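You operate a simulated robot arm through the tools that you are given. There is no shell and no other tool. Be economical: measure what you need, move in short steps, check, and stop when the job is done.

You run a simulated robot arm. Do the job below in one go: nothing can be reset, and whatever is moved stays where it is left.

## Task
Pump the teal ball up to 5 psi.
Fine: Fit the nozzle on its valve, set the dial, then press start; afterwards put the nozzle back on its stand and the dial at 0.

The check looks at the end state, three seconds after you hand in, the way a careful person would. Anything else that was tipped, shoved, dropped, spilled or broken makes it a failure.

## Robot
A 7-joint arm with a two-finger parallel gripper, fixed in place. Base frame: the origin is at the foot of the arm, x ahead of it, y to its left, z up; the work surface is at about z = 0.871. Units: m, degrees, N and s.
With the tool pointing down near the work surface it reaches from about 0.24 to 0.68 m from the base axis. Its first joint turns from -66.0 to 66.0 degrees. Payload 2.4 kg.
The TCP is the grasp point between the finger pads, 0.03 m short of the fingertips. In the tool frame z runs along the fingers and y along their closing line. The gripper opens to 0.094 m. The fingers are 0.028 m wide and 0.01 m thick; the gripper's body (0.05 by 0.096 m) begins 0.055 m behind the TCP.
Orientation is that of the tool frame in the base frame, as a unit quaternion [x, y, z, w]. With the fingers straight down and closing along the base's y, the tool's x points along the base's -x, its y along +y and its z along -z.

## Interface
- The arm moves only by the tool apply_moves. Its argument "deltas" is a list of rows, each a list of 3 entries, a list of its own where there are three numbers: the turn, a rotation vector about the tool's x, y, z in units of 180 degrees (1.0 is 180 degrees), then the shift along the tool's x, y, z in units of 150 mm (1.0 is 150 mm), then the finger opening in m, from 0 to 0.094. In form: [[[wx, wy, wz], [tx, ty, tz], gripper], ...]. A call has 1 to 8 rows; each row is the pose to reach, as a shift and turn from the pose commanded when the call began, along the tool's axes at that moment. A call with a number of a shift or a turn outside -1 to 1 is refused whole. A row lasts 0.2 s, in which the tool goes at most 0.05 m and 8.6 degrees; a call with a longer step from one row to the next is refused whole, and so is a gripper value outside its range. A pose out of reach is approached as far as the arm can. The call stops where the force on the tool passes 70 N (or 10 N more than at its start, if that is more) or the arm is blocked; 0.2 s more then pass. The fingers move at their own pace (about 0.153 m/s each) and stop on an object; they squeeze with about 43 N. The grip force told is the motor's: it shows also when the fingers shut on nothing. Time passes only in rows, and 0.2 s behind the last, so rows that repeat a pose let the fingers close. The reply holds the time, the measured pose of the TCP, the force on the tool along the base axes, the opening and the grip force, in the units named above and with some noise, and new pictures: "views" is both (left out), scene, wrist or none.
- Cameras (640 x 400 px; columns grow to the right, rows downward): "scene" is fixed at [0.0433, 0.4729, 1.4536]; the picture's right is [-0.73, -0.69, 0.00], its down [-0.32, 0.34, -0.88] and it looks along [0.61, -0.64, -0.47] (base axes); focal length 319 px, centre (320, 200). "wrist" rides on the gripper at [-0.037, 0, -0.058] in the tool frame; the picture's right is [0.00, -1.00, 0.00], its down [0.97, 0.00, -0.24] and it looks along [0.24, 0.00, 0.97] (tool axes); focal length 218 px, centre (320, 200). There is no depth. A picture from a camera that has moved, and an enlarged one, comes with that camera's place and axes in the base frame and with its lens.
- close_up(camera, box): a new picture of the part [left, top, right, bottom] of that camera's present view, enlarged. It takes no simulated time.
- sign_off(): hands the job in; it is judged then, once.

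Go step by step. Nothing tells you positions but the pictures and the camera data: compare them with the known pose of the tool, close in by small moves and look again before you grip or let go. The budget is 120 turns and 150 pictures, counting those below and the enlarged ones. Unless the task says otherwise, let go and move clear before handing in, and close with one line.

The tools are called as name(argument=value, ...) on one line, values as JSON. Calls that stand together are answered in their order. apply_moves: Moves the arm, as the interface text tells. Its arguments: {"type":"object","properties":{"deltas":{"type":"array"},"views":{"type":"string","enum":["both","scene","wrist","none"]}},"required":["deltas"]} The other tools are called the same way: close_up (camera, box) takes an enlarged picture of a part of a camera's view; sign_off () hands the job in.

At the start:

```text
time_s: 0.0
position: [0.4051, 0.1401, 1.2653]
ee_rot: [0.0, 1.0, 0.0, 0.0]
force: [0.0, -0.8, -1.3]
opening: 0.094
grasp_force: 0.1
```

scene: 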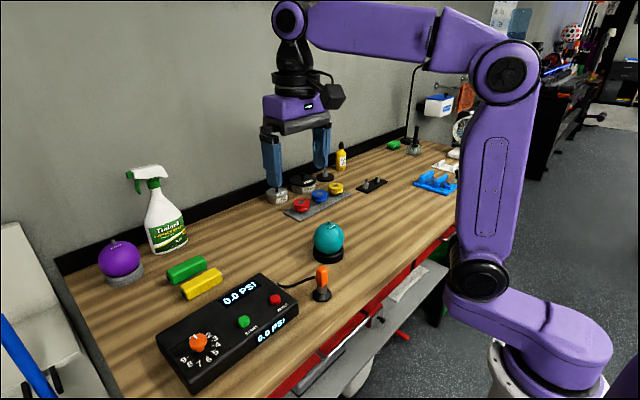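
wrist: 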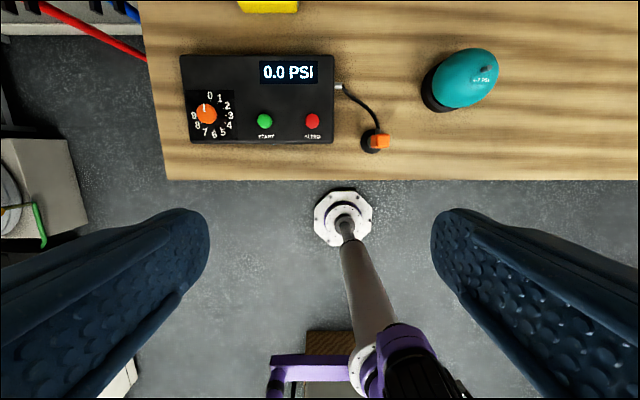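

I see the pump box with dial, start and second button, the nozzle on its stand, and the teal ball on a holder. I'll look at each closely first.

close_up(camera="scene", box=[150, 260, 310, 360])

close_up(camera="scene", box=[270, 210, 366, 310])

close_up(camera="wrist", box=[340, 30, 520, 160])

close_up(camera="wrist", box=[170, 40, 350, 160])

```text
4.00 times, centred on (230, 310) of scene
camera zoom: at [0.0433, 0.4729, 1.4536], right [-0.73, -0.69, 0.0], down [-0.32, 0.34, -0.88], along [0.61, -0.64, -0.47], focal length 1277 px, centre (680, -240)
```

zoom: 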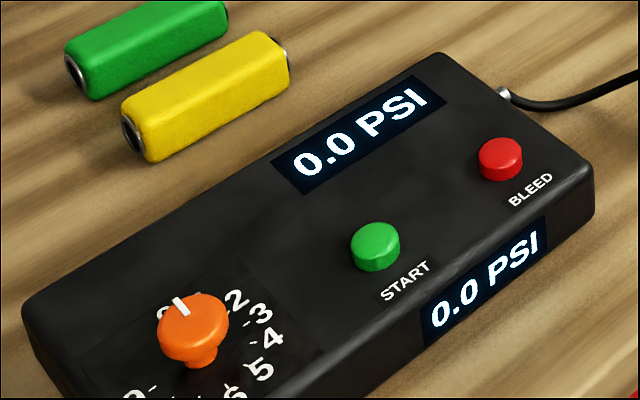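

```text
4.00 times, centred on (318, 260) of scene
camera zoom: at [0.0433, 0.4729, 1.4536], right [-0.73, -0.69, 0.0], down [-0.32, 0.34, -0.88], along [0.61, -0.64, -0.47], focal length 1277 px, centre (328, -40)
```

zoom: 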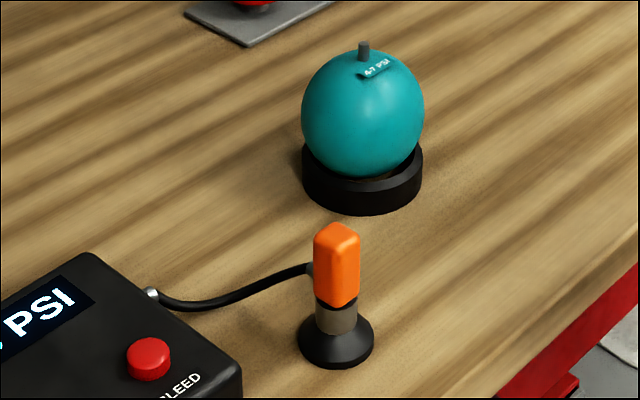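

```text
3.08 times, centred on (430, 95) of wrist
camera zoom: at [0.4418, 0.141, 1.323], right [0.0, -1.0, 0.0], down [-0.97, 0.0, 0.24], along [-0.24, 0.0, -0.97], focal length 672 px, centre (-18, 523)
```

zoom: 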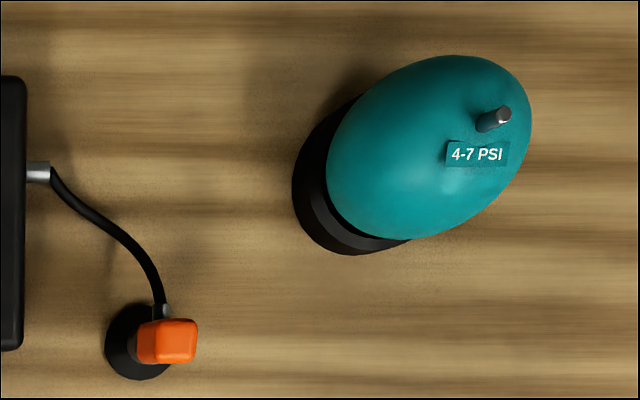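

```text
3.33 times, centred on (260, 100) of wrist
camera zoom: at [0.4418, 0.141, 1.323], right [0.0, -1.0, 0.0], down [-0.97, 0.0, 0.24], along [-0.24, 0.0, -0.97], focal length 728 px, centre (520, 533)
```

zoom: 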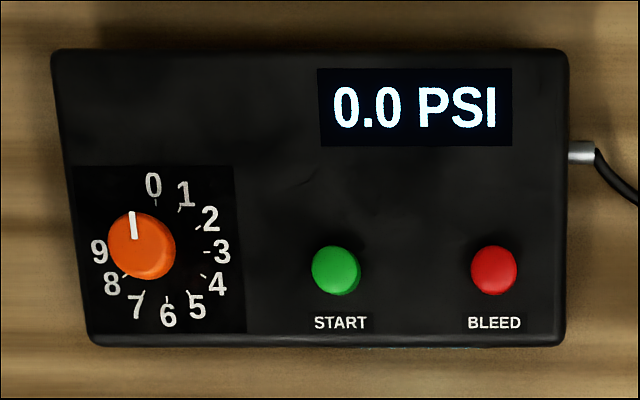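

The dial steps are 30° apart, so 5 is 150° clockwise. I put the nozzle handle near (0.449, 0.042), z 0.91–0.954, and the valve tip near (0.548, -0.093, 0.984). Next I move above the nozzle.

apply_moves(deltas=[[[0, 0, 0], [-0.058, -0.131, 0.194], 0.094], [[0, 0, 0], [-0.116, -0.262, 0.388], 0.094], [[0, 0, 0], [-0.174, -0.393, 0.582], 0.07], [[0, 0, 0], [-0.232, -0.524, 0.776], 0.07], [[0, 0, 0], [-0.29, -0.655, 0.97], 0.07]])

```text
time_s: 1.2
position: [0.4496, 0.0406, 1.1191]
ee_rot: [0.001, 1.0, 0.0, 0.0]
force: [0.4, 0.5, 0.2]
opening: 0.07
grasp_force: 0.0
camera wrist: at [0.4863, 0.0426, 1.1758], right [0.0, -1.0, 0.0], down [-0.97, 0.0, 0.24], along [-0.24, 0.0, -0.97], focal length 218 px, centre (320, 200)
```

scene: 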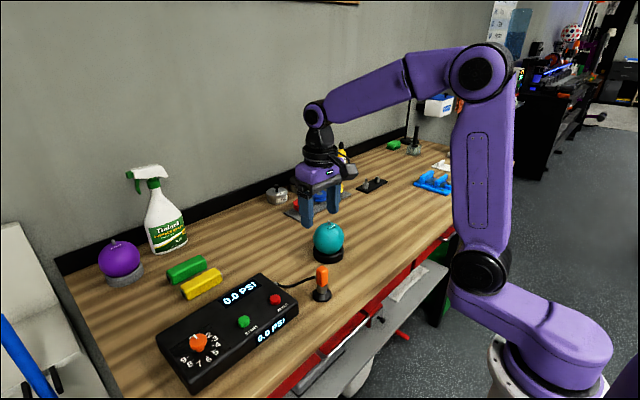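
wrist: 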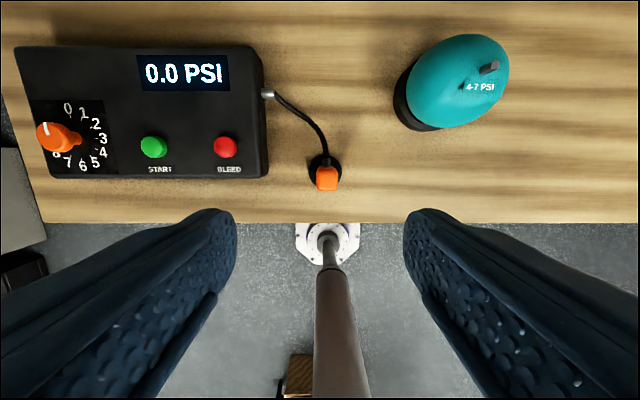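

I check the nozzle's shape and position from here before going lower.

close_up(camera="wrist", box=[270, 130, 382, 200])

close_up(camera="scene", box=[290, 255, 354, 307])

```text
5.71 times, centred on (326, 165) of wrist
camera zoom: at [0.4863, 0.0426, 1.1758], right [0.0, -1.0, 0.0], down [-0.97, 0.0, 0.24], along [-0.24, 0.0, -0.97], focal length 1247 px, centre (286, 400)
```

zoom: 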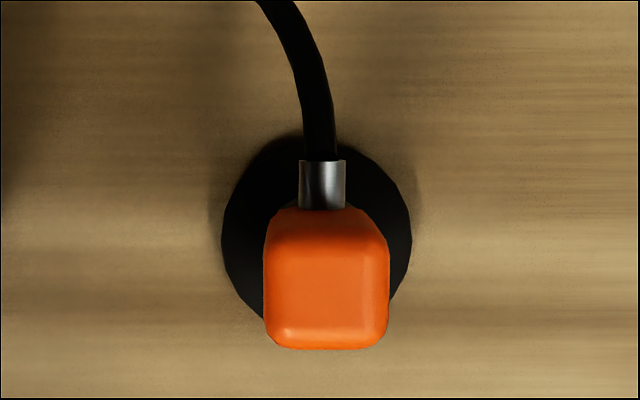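

```text
7.69 times, centred on (322, 281) of scene
camera zoom: at [0.0433, 0.4729, 1.4536], right [-0.73, -0.69, 0.0], down [-0.32, 0.34, -0.88], along [0.61, -0.64, -0.47], focal length 2455 px, centre (305, -423)
```

zoom: 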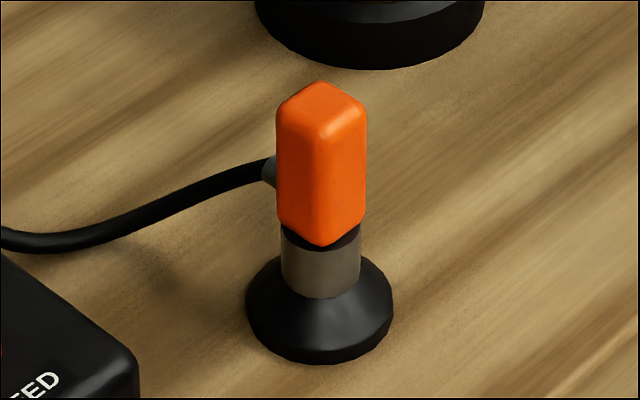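

The handle is about 22 mm square, offset roughly -7 mm in y from the tool. I correct that and go down partway to look again.

apply_moves(deltas=[[[0, 0, 0], [-0.007, -0.045, 0.25], 0.07], [[0, 0, 0], [-0.007, -0.045, 0.5], 0.07], [[0, 0, 0], [-0.007, -0.045, 0.73], 0.07]])

```text
time_s: 2.0
position: [0.4505, 0.0367, 1.0106]
ee_rot: [0.001, 1.0, 0.001, 0.0]
force: [-0.2, 0.4, -1.0]
opening: 0.07
grasp_force: 0.1
camera wrist: at [0.487, 0.0368, 1.0669], right [0.0, -1.0, 0.0], down [-0.97, 0.0, 0.24], along [-0.24, 0.0, -0.97], focal length 218 px, centre (320, 200)
```

scene: 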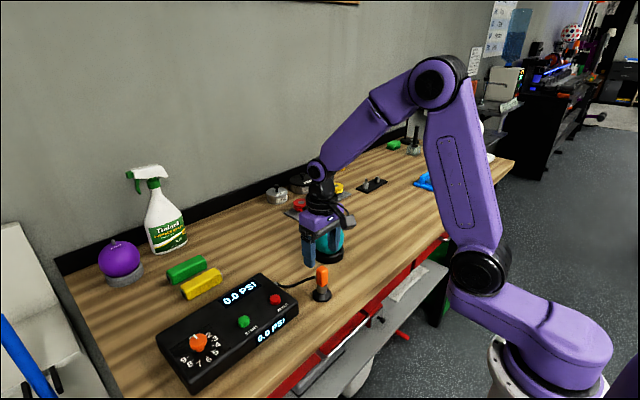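
wrist: 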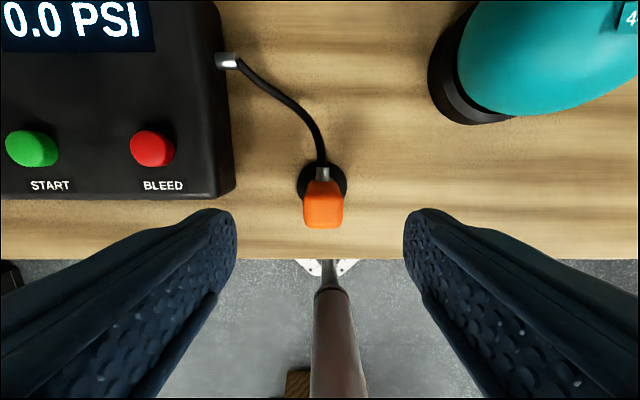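

The nozzle is now centred between the fingers. I narrow the opening a little, go down to handle height and look.

apply_moves(deltas=[[[0, 0, 0], [-0.01, -0.01, 0.17], 0.05], [[0, 0, 0], [-0.01, -0.01, 0.34], 0.05], [[0, 0, 0], [-0.01, -0.01, 0.5], 0.05]])

```text
time_s: 2.8
position: [0.4508, 0.0353, 0.9342]
ee_rot: [0.0, 1.0, 0.001, 0.0]
force: [-0.8, 0.3, -0.2]
opening: 0.0501
grasp_force: 0.0
camera wrist: at [0.4876, 0.0344, 0.9917], right [0.0, -1.0, 0.0], down [-0.97, 0.0, 0.24], along [-0.24, 0.0, -0.97], focal length 218 px, centre (320, 200)
```

scene: 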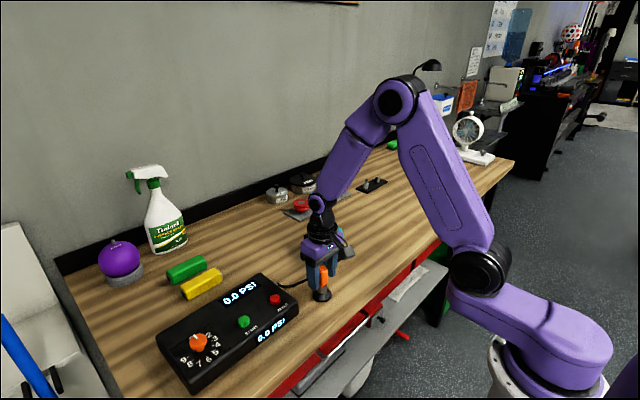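
wrist: 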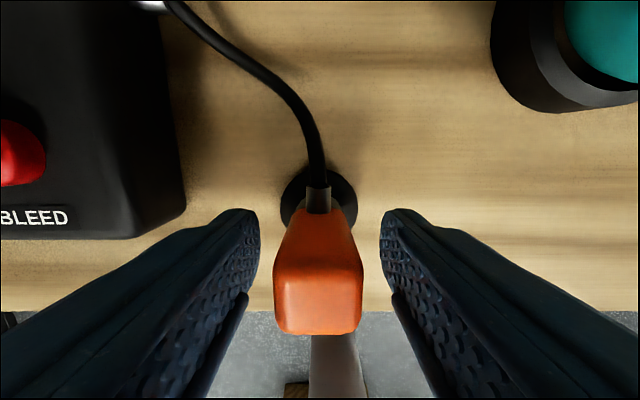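

The handle sits between the pads, so I close the fingers.

apply_moves(deltas=[[[0, 0, 0], [0, 0, 0], 0.02], [[0, 0, 0], [0, 0, 0], 0.01], [[0, 0, 0], [0, 0, 0], 0.01]])

```text
time_s: 3.6
position: [0.4504, 0.0343, 0.9358]
ee_rot: [0.0, 1.0, 0.0, 0.0]
force: [0.1, -0.6, 0.5]
opening: 0.0276
grasp_force: 43.6
camera wrist: at [0.4877, 0.0345, 0.9921], right [0.0, -1.0, 0.0], down [-0.97, 0.0, 0.24], along [-0.24, 0.0, -0.97], focal length 218 px, centre (320, 200)
```

scene: 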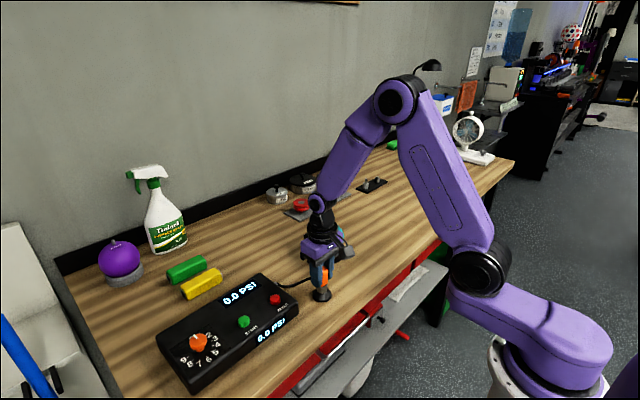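
wrist: 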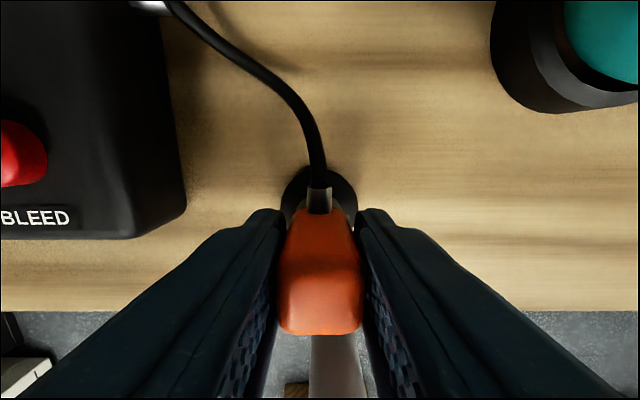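

The nozzle is gripped; this grasp pose (0.451, 0.034, 0.935) is also where it goes back. I lift straight up.

apply_moves(deltas=[[[0, 0, 0], [0, 0, -0.15], 0.01], [[0, 0, 0], [0, 0, -0.4], 0.01], [[0, 0, 0], [0, 0, -0.7], 0.01], [[0, 0, 0], [0, 0, -0.9], 0.01]])

close_up(camera="scene", box=[270, 190, 380, 310])

```text
time_s: 4.6
position: [0.4515, 0.033, 1.0718]
ee_rot: [0.001, 1.0, 0.001, -0.001]
force: [0.5, 0.0, -0.9]
opening: 0.0277
grasp_force: 43.1
camera wrist: at [0.4894, 0.0325, 1.1287], right [0.0, -1.0, 0.0], down [-0.97, 0.0, 0.24], along [-0.24, 0.0, -0.97], focal length 218 px, centre (320, 200)
```

scene: 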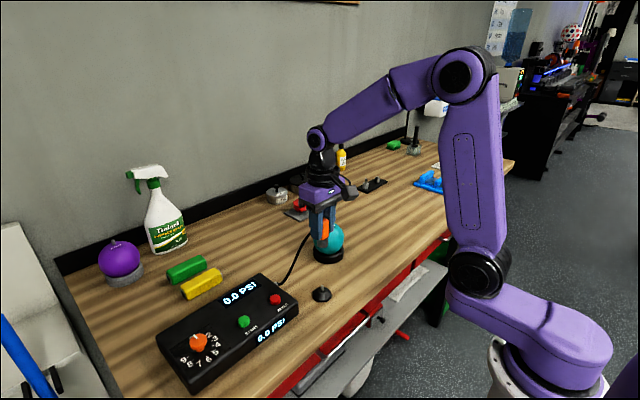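
wrist: 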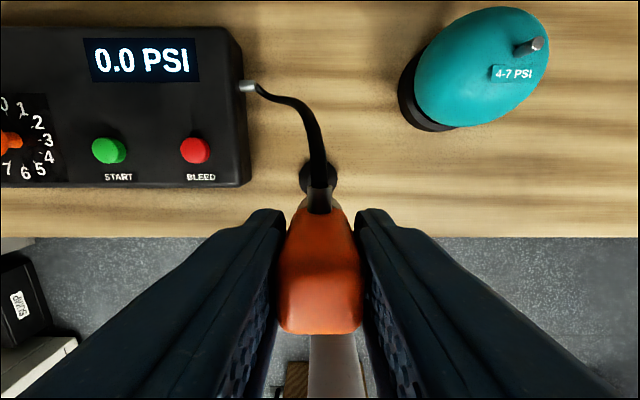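

```text
3.33 times, centred on (325, 250) of scene
camera zoom: at [0.0433, 0.4729, 1.4536], right [-0.73, -0.69, 0.0], down [-0.32, 0.34, -0.88], along [0.61, -0.64, -0.47], focal length 1064 px, centre (303, 33)
```

zoom: 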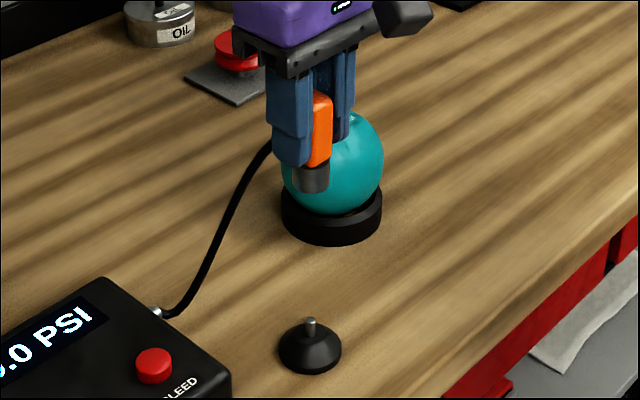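

The stand has a post that the nozzle's cup fits over. The cup's bottom is about 55 mm below the TCP, and when seated the post tip is about 37 mm below it. I measure the valve again.

close_up(camera="wrist", box=[390, 0, 582, 120])

```text
3.33 times, centred on (486, 60) of wrist
camera zoom: at [0.4894, 0.0325, 1.1287], right [0.0, -1.0, 0.0], down [-0.97, 0.0, 0.24], along [-0.24, 0.0, -0.97], focal length 728 px, centre (-233, 667)
```

zoom: 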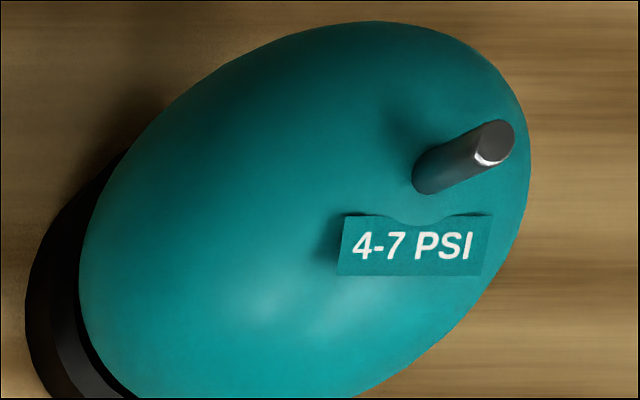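

The two views agree on a valve tip at about (0.5475, -0.093, 0.984). I carry the nozzle above it.

apply_moves(deltas=[[[0, 0, 0], [-0.1, -0.13, -0.05], 0.01], [[0, 0, 0], [-0.25, -0.33, -0.05], 0.01], [[0, 0, 0], [-0.42, -0.55, -0.05], 0.01], [[0, 0, 0], [-0.56, -0.74, -0.05], 0.01], [[0, 0, 0], [-0.642, -0.844, -0.05], 0.01]])

close_up(camera="scene", box=[290, 180, 370, 280])

close_up(camera="wrist", box=[240, 120, 400, 220])

```text
time_s: 5.8
position: [0.5476, -0.0925, 1.0809]
ee_rot: [0.0, 1.0, 0.001, 0.0]
force: [0.2, -0.9, -1.1]
opening: 0.0274
grasp_force: 42.6
camera wrist: at [0.5849, -0.0925, 1.1372], right [0.0, -1.0, 0.0], down [-0.97, 0.0, 0.24], along [-0.24, 0.0, -0.97], focal length 218 px, centre (320, 200)
```

scene: 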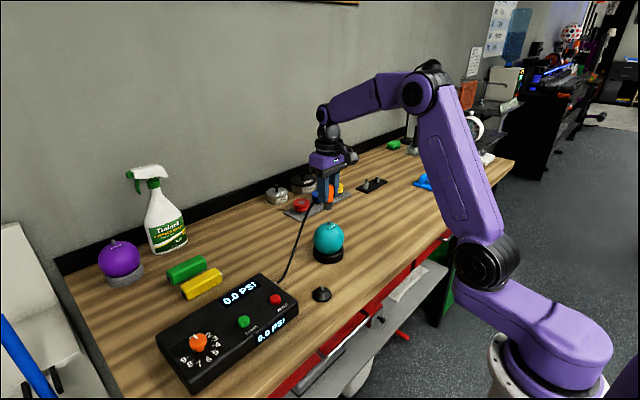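
wrist: 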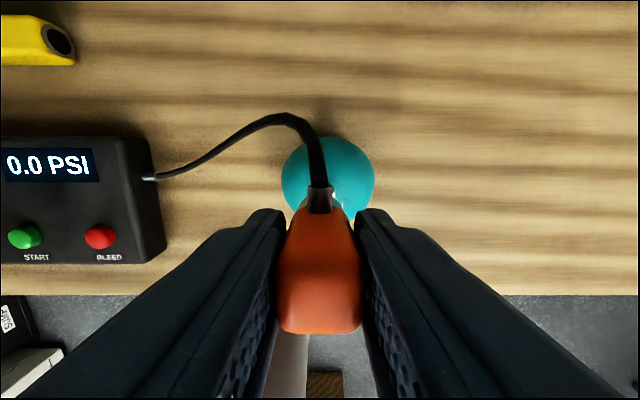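

```text
4.00 times, centred on (330, 230) of scene
camera zoom: at [0.0433, 0.4729, 1.4536], right [-0.73, -0.69, 0.0], down [-0.32, 0.34, -0.88], along [0.61, -0.64, -0.47], focal length 1277 px, centre (280, 80)
```

zoom: 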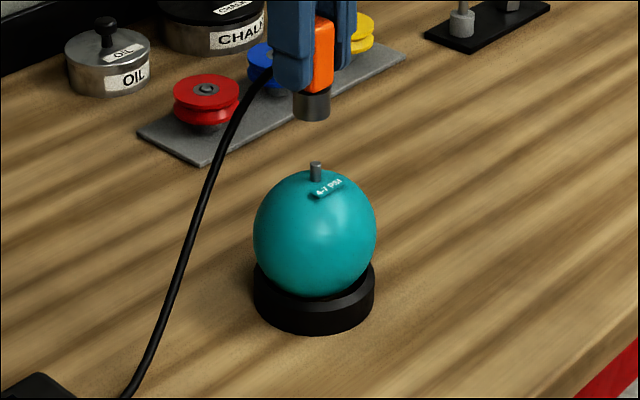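

```text
4.00 times, centred on (320, 170) of wrist
camera zoom: at [0.5849, -0.0925, 1.1372], right [0.0, -1.0, 0.0], down [-0.97, 0.0, 0.24], along [-0.24, 0.0, -0.97], focal length 873 px, centre (320, 320)
```

zoom: 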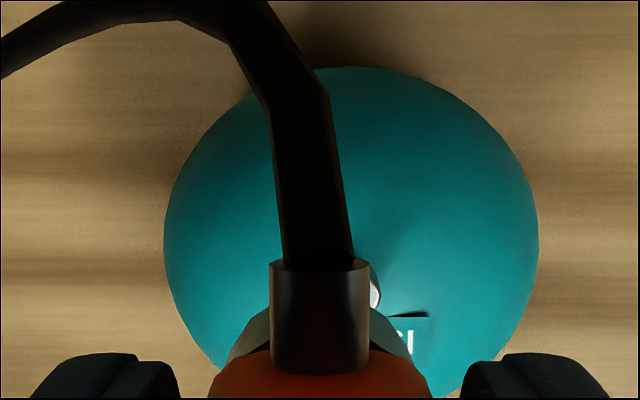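

The valve tip shows just right of the nozzle, so the nozzle is a few mm off. I zoom in to measure it.

close_up(camera="wrist", box=[300, 170, 364, 210])

close_up(camera="scene", box=[305, 185, 353, 245])

```text
10.00 times, centred on (332, 190) of wrist
camera zoom: at [0.5849, -0.0925, 1.1372], right [0.0, -1.0, 0.0], down [-0.97, 0.0, 0.24], along [-0.24, 0.0, -0.97], focal length 2183 px, centre (200, 300)
```

zoom: 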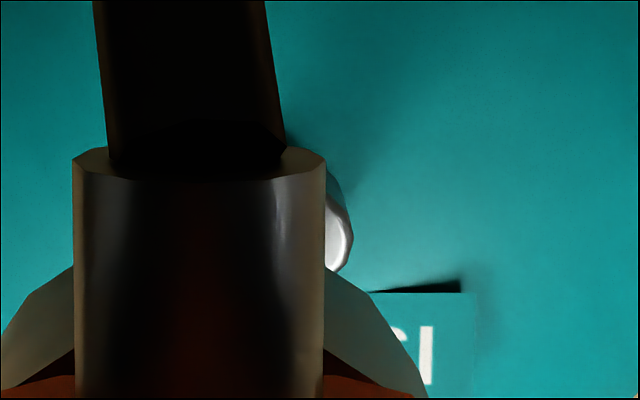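

```text
6.67 times, centred on (329, 215) of scene
camera zoom: at [0.0433, 0.4729, 1.4536], right [-0.73, -0.69, 0.0], down [-0.32, 0.34, -0.88], along [0.61, -0.64, -0.47], focal length 2128 px, centre (260, 100)
```

zoom: 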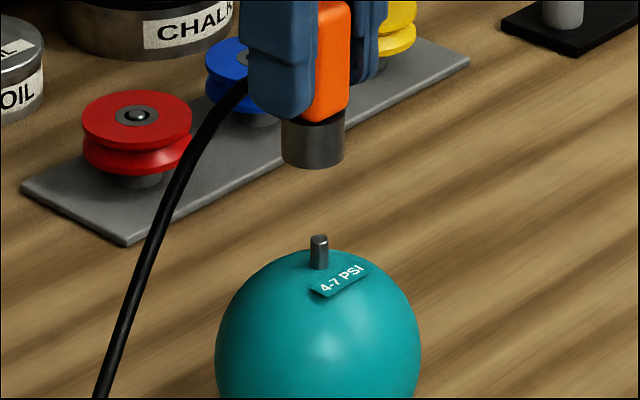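

The nozzle needs to go about +3 mm in x and -6.5 mm in y. I shift it and go down 20 mm, which still clears the tip.

apply_moves(deltas=[[[0, 0, 0], [-0.02, -0.043, 0.0], 0.01], [[0, 0, 0], [-0.02, -0.043, 0.133], 0.01]])

close_up(camera="wrist", box=[288, 160, 352, 200])

close_up(camera="scene", box=[305, 185, 353, 245])

```text
time_s: 6.4
position: [0.5506, -0.0991, 1.0602]
ee_rot: [0.001, 1.0, 0.0, 0.0]
force: [-0.9, 0.5, -0.9]
opening: 0.0273
grasp_force: 42.9
camera wrist: at [0.5876, -0.0987, 1.1164], right [0.0, -1.0, 0.0], down [-0.97, 0.0, 0.24], along [-0.24, 0.0, -0.97], focal length 218 px, centre (320, 200)
```

scene: 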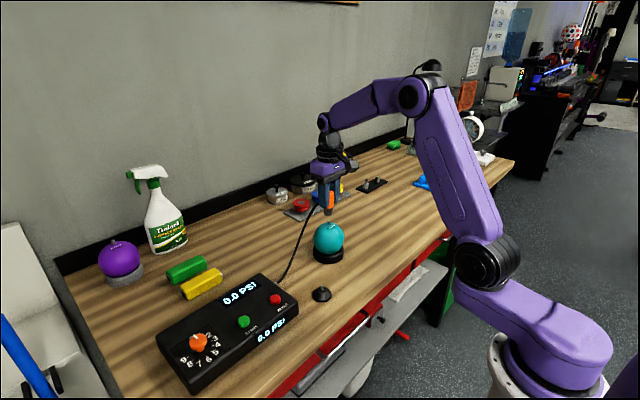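
wrist: 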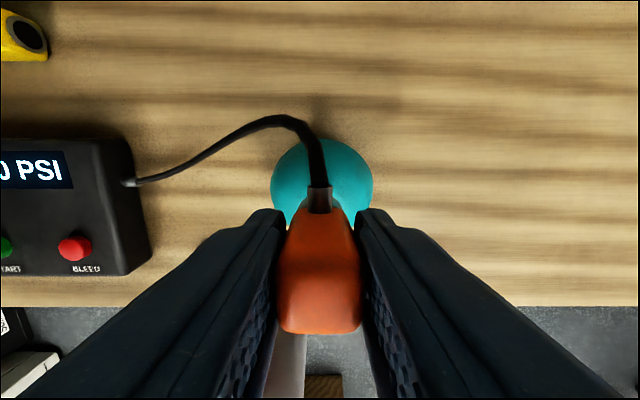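

```text
10.00 times, centred on (320, 180) of wrist
camera zoom: at [0.5876, -0.0987, 1.1164], right [0.0, -1.0, 0.0], down [-0.97, 0.0, 0.24], along [-0.24, 0.0, -0.97], focal length 2183 px, centre (320, 400)
```

zoom: 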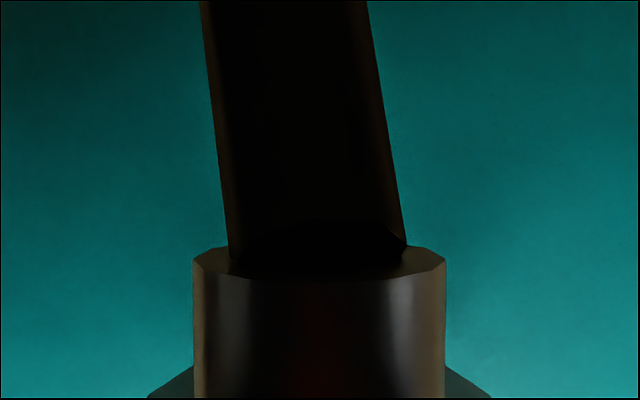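

```text
6.67 times, centred on (329, 215) of scene
camera zoom: at [0.0433, 0.4729, 1.4536], right [-0.73, -0.69, 0.0], down [-0.32, 0.34, -0.88], along [0.61, -0.64, -0.47], focal length 2128 px, centre (260, 100)
```

zoom: 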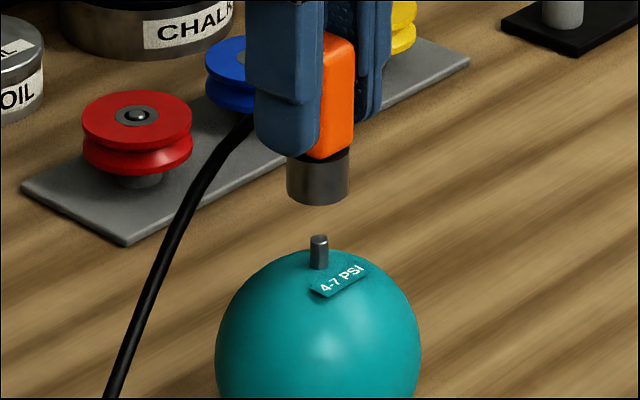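

The scene view and the ball's outline both show the nozzle aligned. I lower it until the cup is just above the tip.

apply_moves(deltas=[[[0, 0, 0], [0.0, -0.005, 0.06], 0.01], [[0, 0, 0], [0.0, -0.005, 0.12], 0.01]], views="none")

close_up(camera="scene", box=[305, 185, 353, 245])

close_up(camera="wrist", box=[240, 110, 400, 210])

```text
time_s: 7.0
position: [0.5498, -0.0997, 1.0406]
ee_rot: [0.002, 1.0, 0.0, 0.0]
force: [-0.4, -0.4, -0.6]
opening: 0.0275
grasp_force: 42.4
```

```text
6.67 times, centred on (329, 215) of scene
camera zoom: at [0.0433, 0.4729, 1.4536], right [-0.73, -0.69, 0.0], down [-0.32, 0.34, -0.88], along [0.61, -0.64, -0.47], focal length 2128 px, centre (260, 100)
```

zoom: 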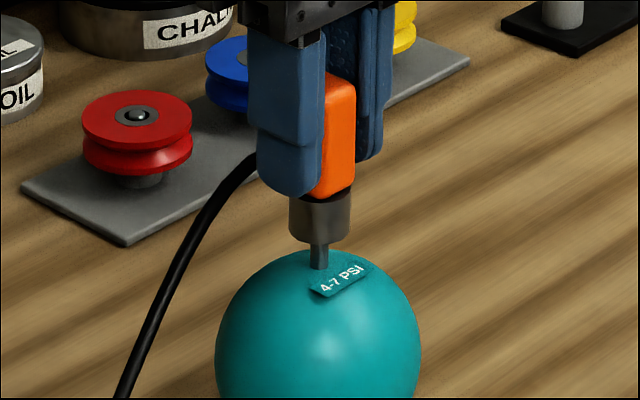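

```text
4.00 times, centred on (320, 160) of wrist
camera zoom: at [0.5872, -0.0996, 1.0974], right [0.0, -1.0, 0.0], down [-0.97, 0.0, 0.24], along [-0.24, 0.0, -0.97], focal length 873 px, centre (320, 360)
```

zoom: 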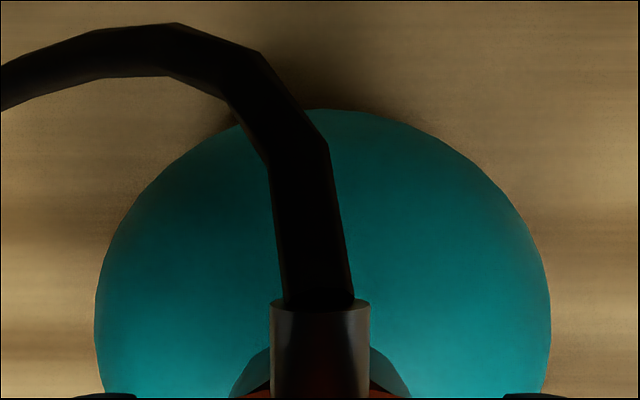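

It is well aligned in both views. I lower in small steps over the valve while watching the force.

apply_moves(deltas=[[[0, 0, 0], [0.0, -0.003, 0.03], 0.01], [[0, 0, 0], [0.0, -0.003, 0.06], 0.01], [[0, 0, 0], [0.0, -0.003, 0.09], 0.01]], views="none")

close_up(camera="scene", box=[305, 185, 353, 245])

```text
time_s: 7.8
position: [0.5497, -0.1004, 1.0247]
ee_rot: [0.0, 1.0, 0.0, -0.001]
force: [-0.1, 0.9, -0.3]
opening: 0.0276
grasp_force: 42.5
```

```text
6.67 times, centred on (329, 215) of scene
camera zoom: at [0.0433, 0.4729, 1.4536], right [-0.73, -0.69, 0.0], down [-0.32, 0.34, -0.88], along [0.61, -0.64, -0.47], focal length 2128 px, centre (260, 100)
```

zoom: 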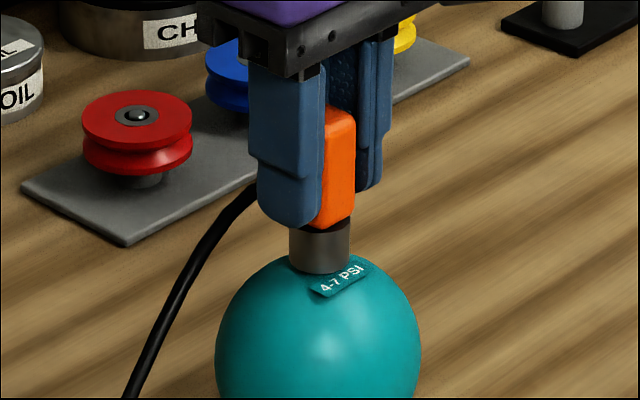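

The valve is inside the cup with no side force. I keep lowering gently until it seats.

apply_moves(deltas=[[[0, 0, 0], [0.0, 0, 0.015], 0.01], [[0, 0, 0], [0.0, 0, 0.03], 0.01]], views="none")

close_up(camera="scene", box=[305, 185, 353, 245])

```text
time_s: 8.4
position: [0.5498, -0.1, 1.023]
ee_rot: [0.0, 1.0, 0.0, 0.0]
force: [0.2, 0.7, -0.9]
opening: 0.0273
grasp_force: 43.5
```

```text
6.67 times, centred on (329, 215) of scene
camera zoom: at [0.0433, 0.4729, 1.4536], right [-0.73, -0.69, 0.0], down [-0.32, 0.34, -0.88], along [0.61, -0.64, -0.47], focal length 2128 px, centre (260, 100)
```

zoom: 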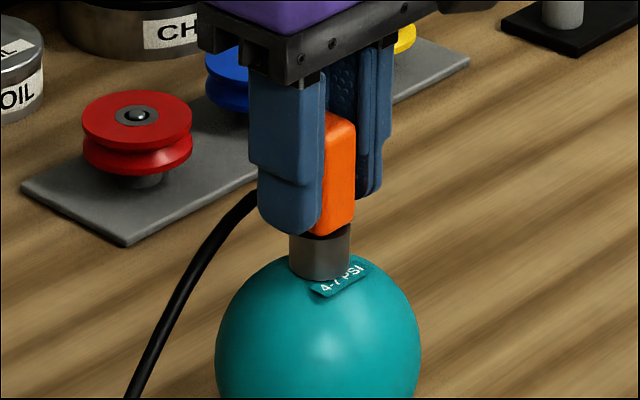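

Still no contact force, so I go down 4 mm more.

apply_moves(deltas=[[[0, 0, 0], [0.0, 0, 0.013], 0.01], [[0, 0, 0], [0.0, 0, 0.026], 0.01]], views="none")

close_up(camera="scene", box=[305, 185, 353, 245])

```text
time_s: 9.0
position: [0.5495, -0.0987, 1.0214]
ee_rot: [0.001, 1.0, -0.001, 0.004]
force: [-7.6, 0.7, 36.6]
opening: 0.0275
grasp_force: 42.9
```

```text
6.67 times, centred on (329, 215) of scene
camera zoom: at [0.0424, 0.4731, 1.4535], right [-0.73, -0.69, 0.0], down [-0.32, 0.34, -0.88], along [0.61, -0.64, -0.47], focal length 2128 px, centre (260, 100)
```

zoom: 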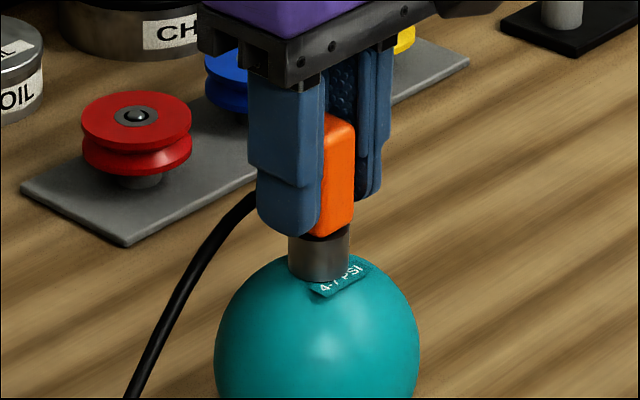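

It bottomed at z ≈ 1.021 with 36 N, so it is seated. I relieve the force and then open the fingers a little.

apply_moves(deltas=[[[0, 0, 0], [0.0, 0, -0.018], 0.01], [[0, 0, 0], [0.0, 0, -0.018], 0.01], [[0, 0, 0], [0.0, 0, -0.018], 0.05], [[0, 0, 0], [0.0, 0, -0.018], 0.05]])

close_up(camera="scene", box=[305, 185, 353, 245])

```text
time_s: 10.0
position: [0.5493, -0.1001, 1.0201]
ee_rot: [0.0, 1.0, 0.0, -0.001]
force: [-0.3, 0.4, -0.4]
opening: 0.05
grasp_force: 0.0
camera wrist: at [0.5869, -0.1007, 1.0775], right [0.0, -1.0, 0.0], down [-0.97, 0.0, 0.24], along [-0.24, 0.0, -0.97], focal length 218 px, centre (320, 200)
```

scene: 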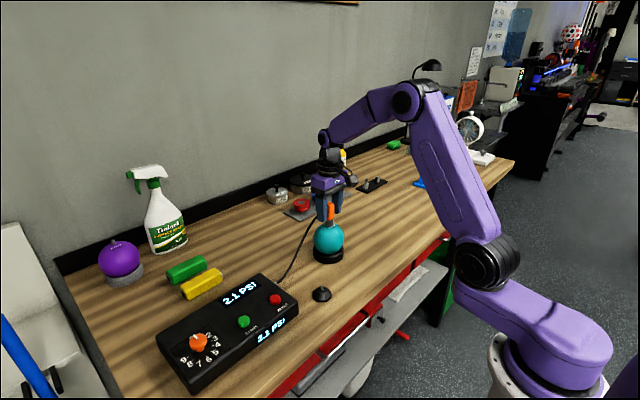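
wrist: 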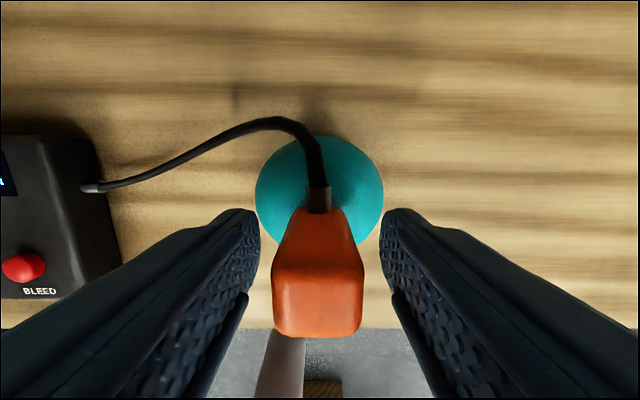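

```text
6.67 times, centred on (329, 215) of scene
camera zoom: at [0.0433, 0.4729, 1.4536], right [-0.73, -0.69, 0.0], down [-0.32, 0.34, -0.88], along [0.61, -0.64, -0.47], focal length 2128 px, centre (260, 100)
```

zoom: 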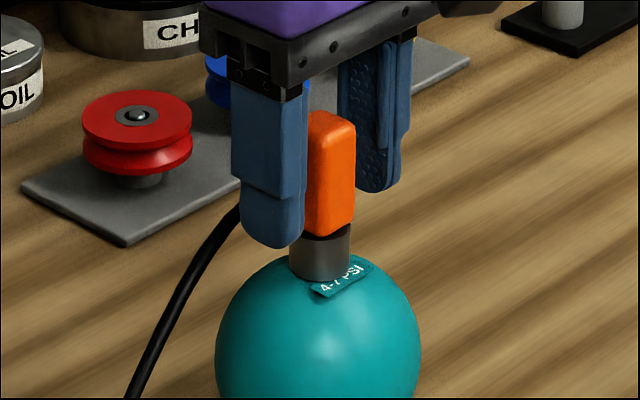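

The gauge reads 2.1 PSI, so the nozzle is connected. I retreat straight up, then move over toward the dial.

apply_moves(deltas=[[[0, 0, 0], [0, 0, -0.1], 0.05], [[0, 0, 0], [0, 0, -0.35], 0.05], [[0, 0, 0], [0, 0, -0.65], 0.05], [[0, 0, 0], [0, 0, -0.9], 0.05], [[0, 0, 0], [0, 0.33, -0.9], 0.06], [[0, 0, 0], [0.0, 0.66, -0.9], 0.06], [[0, 0, 0], [0.0, 0.98, -0.9], 0.06]], views="scene")

apply_moves(deltas=[[[0, 0, 0], [0.1, 0.3, 0], 0.06], [[0, 0, 0], [0.2, 0.6, 0], 0.06], [[0, 0, 0], [0.3, 0.9, 0], 0.06], [[0, 0, 0], [0.36, 1.0, 0.0], 0.06]], views="none")

apply_moves(deltas=[[[0, 0, 0], [0, 0.3, 0], 0.06], [[0, 0, 0], [0, 0.6, 0.0], 0.06], [[0, 0, 0], [0, 0.9, 0.0], 0.06]])

```text
time_s: 11.6
position: [0.5504, 0.0511, 1.1571]
ee_rot: [0.001, 1.0, 0.0, 0.0]
force: [-0.2, 0.1, -0.1]
opening: 0.0601
grasp_force: 0.2
```

scene: 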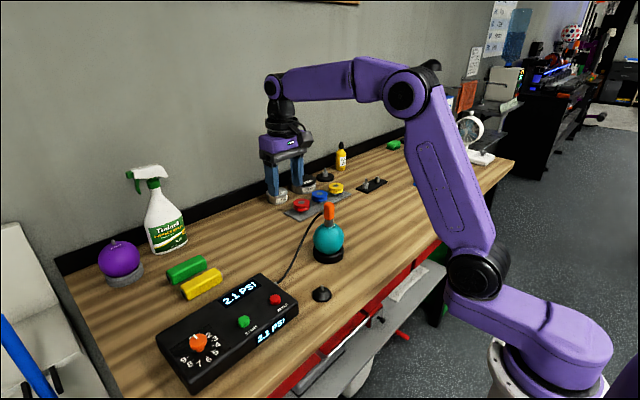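

```text
time_s: 12.6
position: [0.4963, 0.1984, 1.1567]
ee_rot: [0.001, 1.0, 0.0, 0.0]
force: [0.6, -0.2, 0.3]
opening: 0.0601
grasp_force: 0.1
```

```text
time_s: 13.4
position: [0.4989, 0.3295, 1.1602]
ee_rot: [0.001, 1.0, 0.0, 0.001]
force: [-0.4, 1.0, -0.6]
opening: 0.0601
grasp_force: 0.0
camera wrist: at [0.535, 0.3302, 1.2167], right [0.0, -1.0, 0.0], down [-0.97, 0.0, 0.24], along [-0.24, 0.0, -0.97], focal length 218 px, centre (320, 200)
```

scene: 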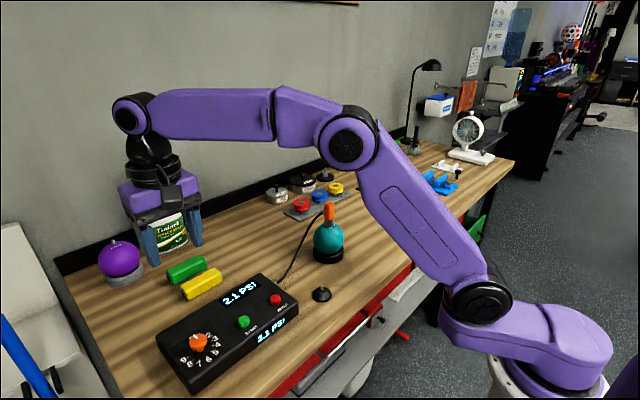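
wrist: 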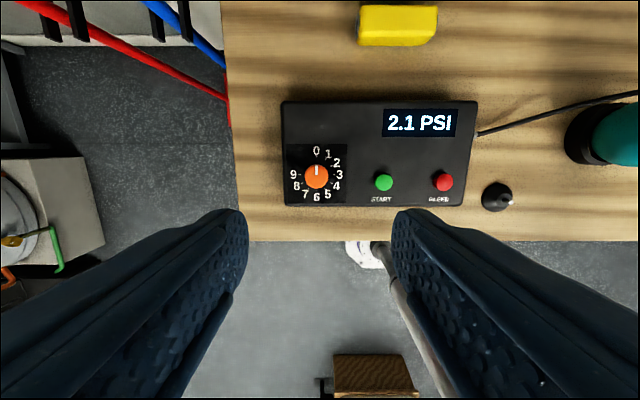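

close_up(camera="wrist", box=[272, 140, 368, 210])

close_up(camera="scene", box=[165, 315, 245, 375])

close_up(camera="wrist", box=[270, 90, 530, 220])

```text
5.71 times, centred on (320, 175) of wrist
camera zoom: at [0.535, 0.3302, 1.2167], right [0.0, -1.0, 0.0], down [-0.97, 0.0, 0.24], along [-0.24, 0.0, -0.97], focal length 1247 px, centre (320, 343)
```

zoom: 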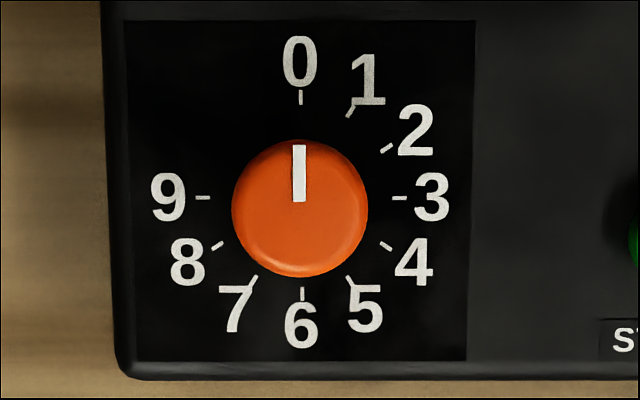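

```text
6.67 times, centred on (205, 345) of scene
camera zoom: at [0.0433, 0.4729, 1.4536], right [-0.73, -0.69, 0.0], down [-0.32, 0.34, -0.88], along [0.61, -0.64, -0.47], focal length 2128 px, centre (1087, -767)
```

zoom: 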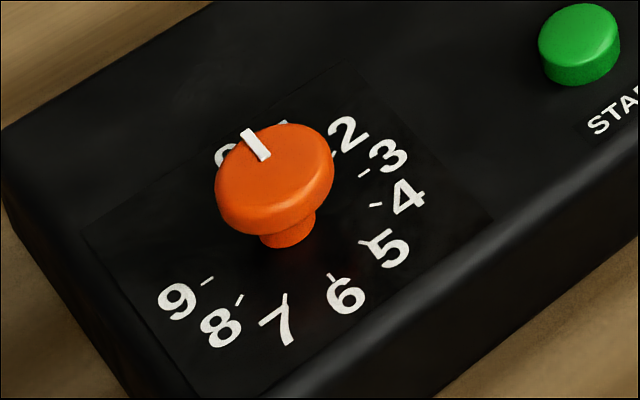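

```text
2.46 times, centred on (400, 155) of wrist
camera zoom: at [0.535, 0.3302, 1.2167], right [0.0, -1.0, 0.0], down [-0.97, 0.0, 0.24], along [-0.24, 0.0, -0.97], focal length 537 px, centre (123, 311)
```

zoom: 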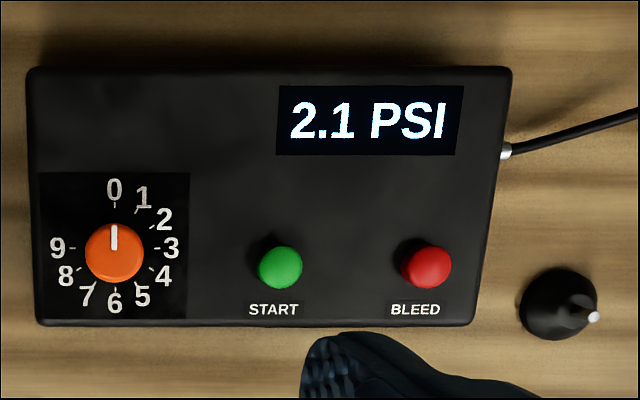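

The knob is about 32 mm wide with its cap centre near (0.497, 0.335) and its top at z ≈ 0.93; the panel is at z ≈ 0.912. I go down partway and look again.

apply_moves(deltas=[[[0, 0, 0], [0, 0.025, 0.3], 0.06], [[0, 0, 0], [0, 0.025, 0.6], 0.06], [[0, 0, 0], [0, 0.025, 0.9], 0.06]], views="wrist")

close_up(camera="scene", box=[140, 260, 260, 380])

```text
time_s: 14.2
position: [0.4976, 0.3334, 1.0209]
ee_rot: [0.0, 1.0, 0.0, 0.001]
force: [0.4, 0.3, 0.1]
opening: 0.0601
grasp_force: 0.1
camera wrist: at [0.5342, 0.3333, 1.0782], right [0.0, -1.0, 0.0], down [-0.97, 0.0, 0.24], along [-0.24, 0.0, -0.97], focal length 218 px, centre (320, 200)
```

wrist: 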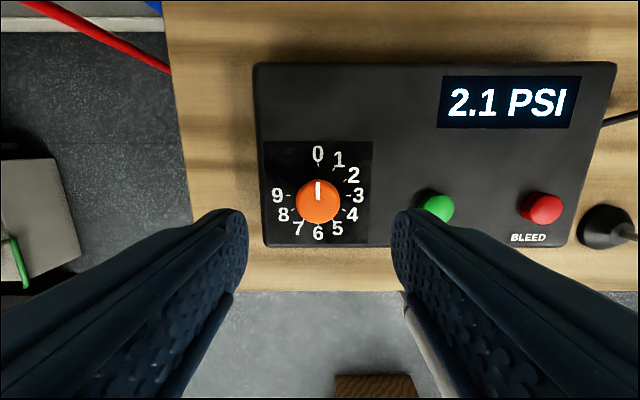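

```text
3.33 times, centred on (200, 320) of scene
camera zoom: at [0.0433, 0.4729, 1.4536], right [-0.73, -0.69, 0.0], down [-0.32, 0.34, -0.88], along [0.61, -0.64, -0.47], focal length 1064 px, centre (720, -200)
```

zoom: 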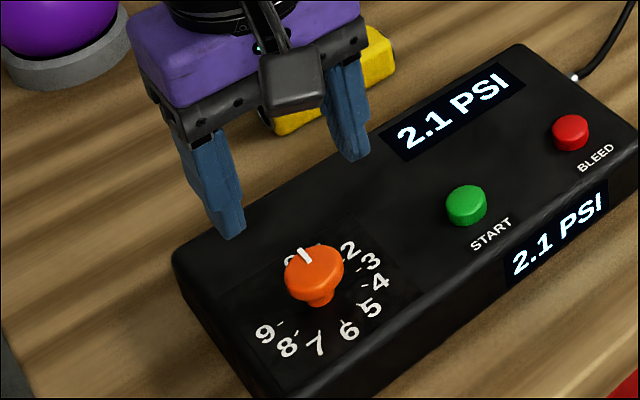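

The tool is centred over the knob. I pre-rotate the gripper about 68° counter-clockwise so there is room for the 150° turn.

apply_moves(deltas=[[[0, 0, -0.0472], [0, 0.007, 0], 0.06], [[0, 0, -0.0944], [0, 0.007, 0], 0.06], [[0, 0, -0.1416], [0, 0.007, 0], 0.06], [[0, 0, -0.1888], [0, 0.007, 0], 0.06], [[0, 0, -0.236], [0, 0.007, 0], 0.06], [[0, 0, -0.2832], [0, 0.007, 0], 0.06], [[0, 0, -0.3304], [0, 0.007, 0], 0.06], [[0, 0, -0.3776], [0, 0.007, 0], 0.06]])

```text
time_s: 16.0
position: [0.4961, 0.3358, 1.0208]
ee_rot: [-0.56, 0.828, 0.0, 0.0]
force: [0.1, 0.0, 0.9]
opening: 0.06
grasp_force: 0.1
camera wrist: at [0.51, 0.3711, 1.0781], right [0.93, -0.37, 0.0], down [-0.36, -0.9, 0.24], along [-0.09, -0.22, -0.97], focal length 218 px, centre (320, 200)
```

scene: 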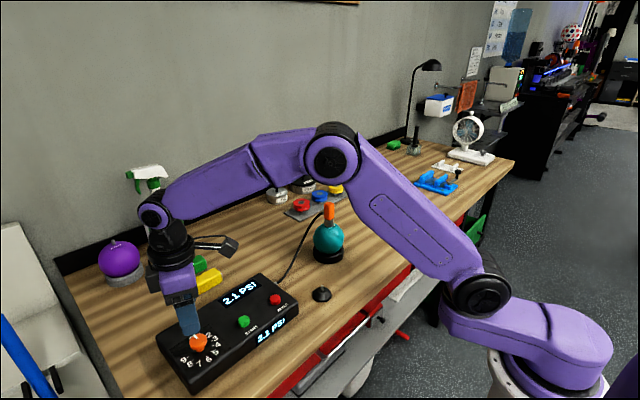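
wrist: 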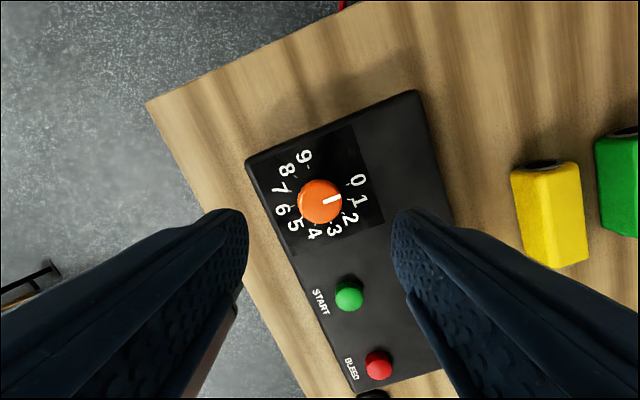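

The knob is centred and the turn direction is as expected. I go down with the tips around the cap.

apply_moves(deltas=[[[0, 0, 0], [0, 0, 0.2], 0.06], [[0, 0, 0], [0, 0, 0.4], 0.06], [[0, 0, 0], [0, 0, 0.46], 0.06]], views="wrist")

close_up(camera="scene", box=[150, 290, 246, 380])

```text
time_s: 16.8
position: [0.4966, 0.3357, 0.9505]
ee_rot: [-0.559, 0.829, -0.001, 0.0]
force: [-0.2, 0.2, 0.4]
opening: 0.06
grasp_force: 0.1
camera wrist: at [0.5103, 0.3711, 1.009], right [0.93, -0.38, 0.0], down [-0.36, -0.9, 0.24], along [-0.09, -0.22, -0.97], focal length 218 px, centre (320, 200)
```

wrist: 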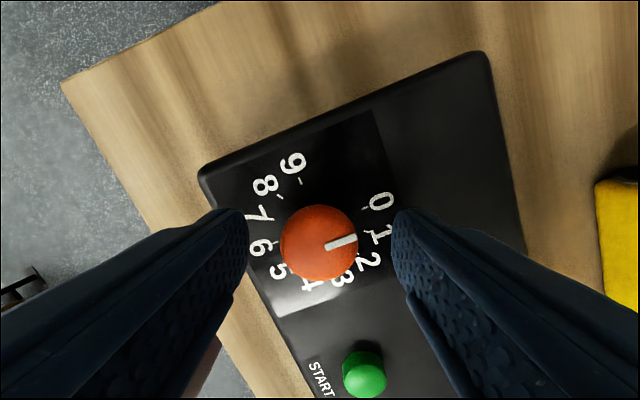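

```text
4.44 times, centred on (198, 335) of scene
camera zoom: at [0.0433, 0.4729, 1.4536], right [-0.73, -0.69, 0.0], down [-0.32, 0.34, -0.88], along [0.61, -0.64, -0.47], focal length 1419 px, centre (862, -400)
```

zoom: 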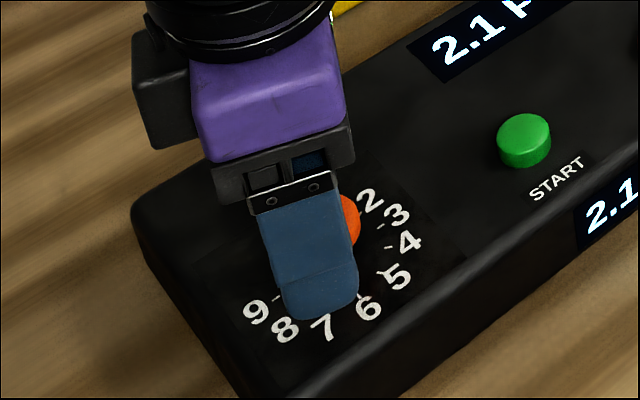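

The knob top is 21 mm below the TCP. I go 4 mm lower for a better hold and close.

apply_moves(deltas=[[[0, 0, 0], [0, 0, 0.013], 0.06], [[0, 0, 0], [0, 0, 0.026], 0.06], [[0, 0, 0], [0, 0, 0.026], 0.03], [[0, 0, 0], [0, 0, 0.026], 0.015], [[0, 0, 0], [0, 0, 0.026], 0.015]], views="wrist")

```text
time_s: 18.0
position: [0.4949, 0.3364, 0.9468]
ee_rot: [-0.559, 0.829, 0.001, 0.0]
force: [1.5, -0.3, -1.5]
opening: 0.0314
grasp_force: 45.0
camera wrist: at [0.51, 0.3714, 1.0049], right [0.93, -0.38, 0.0], down [-0.36, -0.9, 0.24], along [-0.09, -0.22, -0.97], focal length 218 px, centre (320, 200)
```

wrist: 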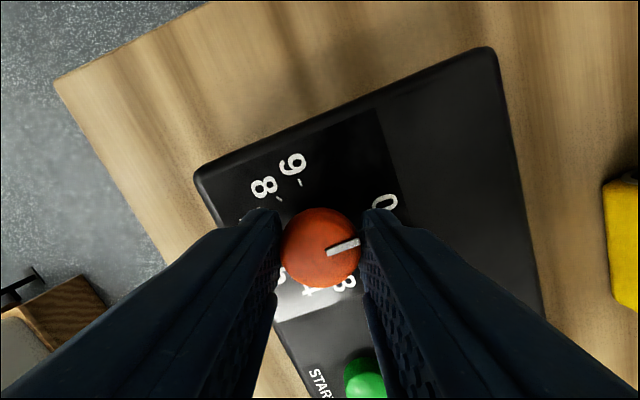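

The knob is gripped at 31 mm. I start turning it clockwise.

apply_moves(deltas=[[[0, 0, 0.0463], [0, 0, 0], 0.015], [[0, 0, 0.0926], [0, 0, 0], 0.015], [[0, 0, 0.1389], [0, 0, 0], 0.015], [[0, 0, 0.1852], [0, 0, 0], 0.015], [[0, 0, 0.2315], [0, 0, 0], 0.015], [[0, 0, 0.2778], [0, 0, 0], 0.015], [[0, 0, 0.3241], [0, 0, 0], 0.015], [[0, 0, 0.3704], [0, 0, 0], 0.015]], views="wrist")

```text
time_s: 19.8
position: [0.4976, 0.334, 0.948]
ee_rot: [-0.009, 1.0, 0.0, 0.0]
force: [9.2, -6.9, -3.4]
opening: 0.0315
grasp_force: 44.6
camera wrist: at [0.5346, 0.3357, 1.0049], right [0.02, -1.0, 0.0], down [-0.97, -0.02, 0.24], along [-0.24, -0.01, -0.97], focal length 218 px, centre (320, 200)
```

wrist: 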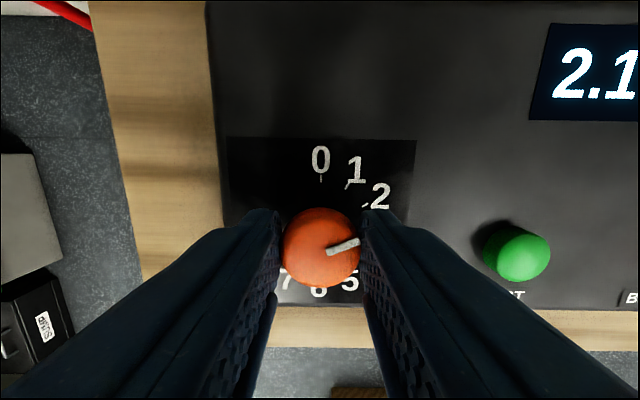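

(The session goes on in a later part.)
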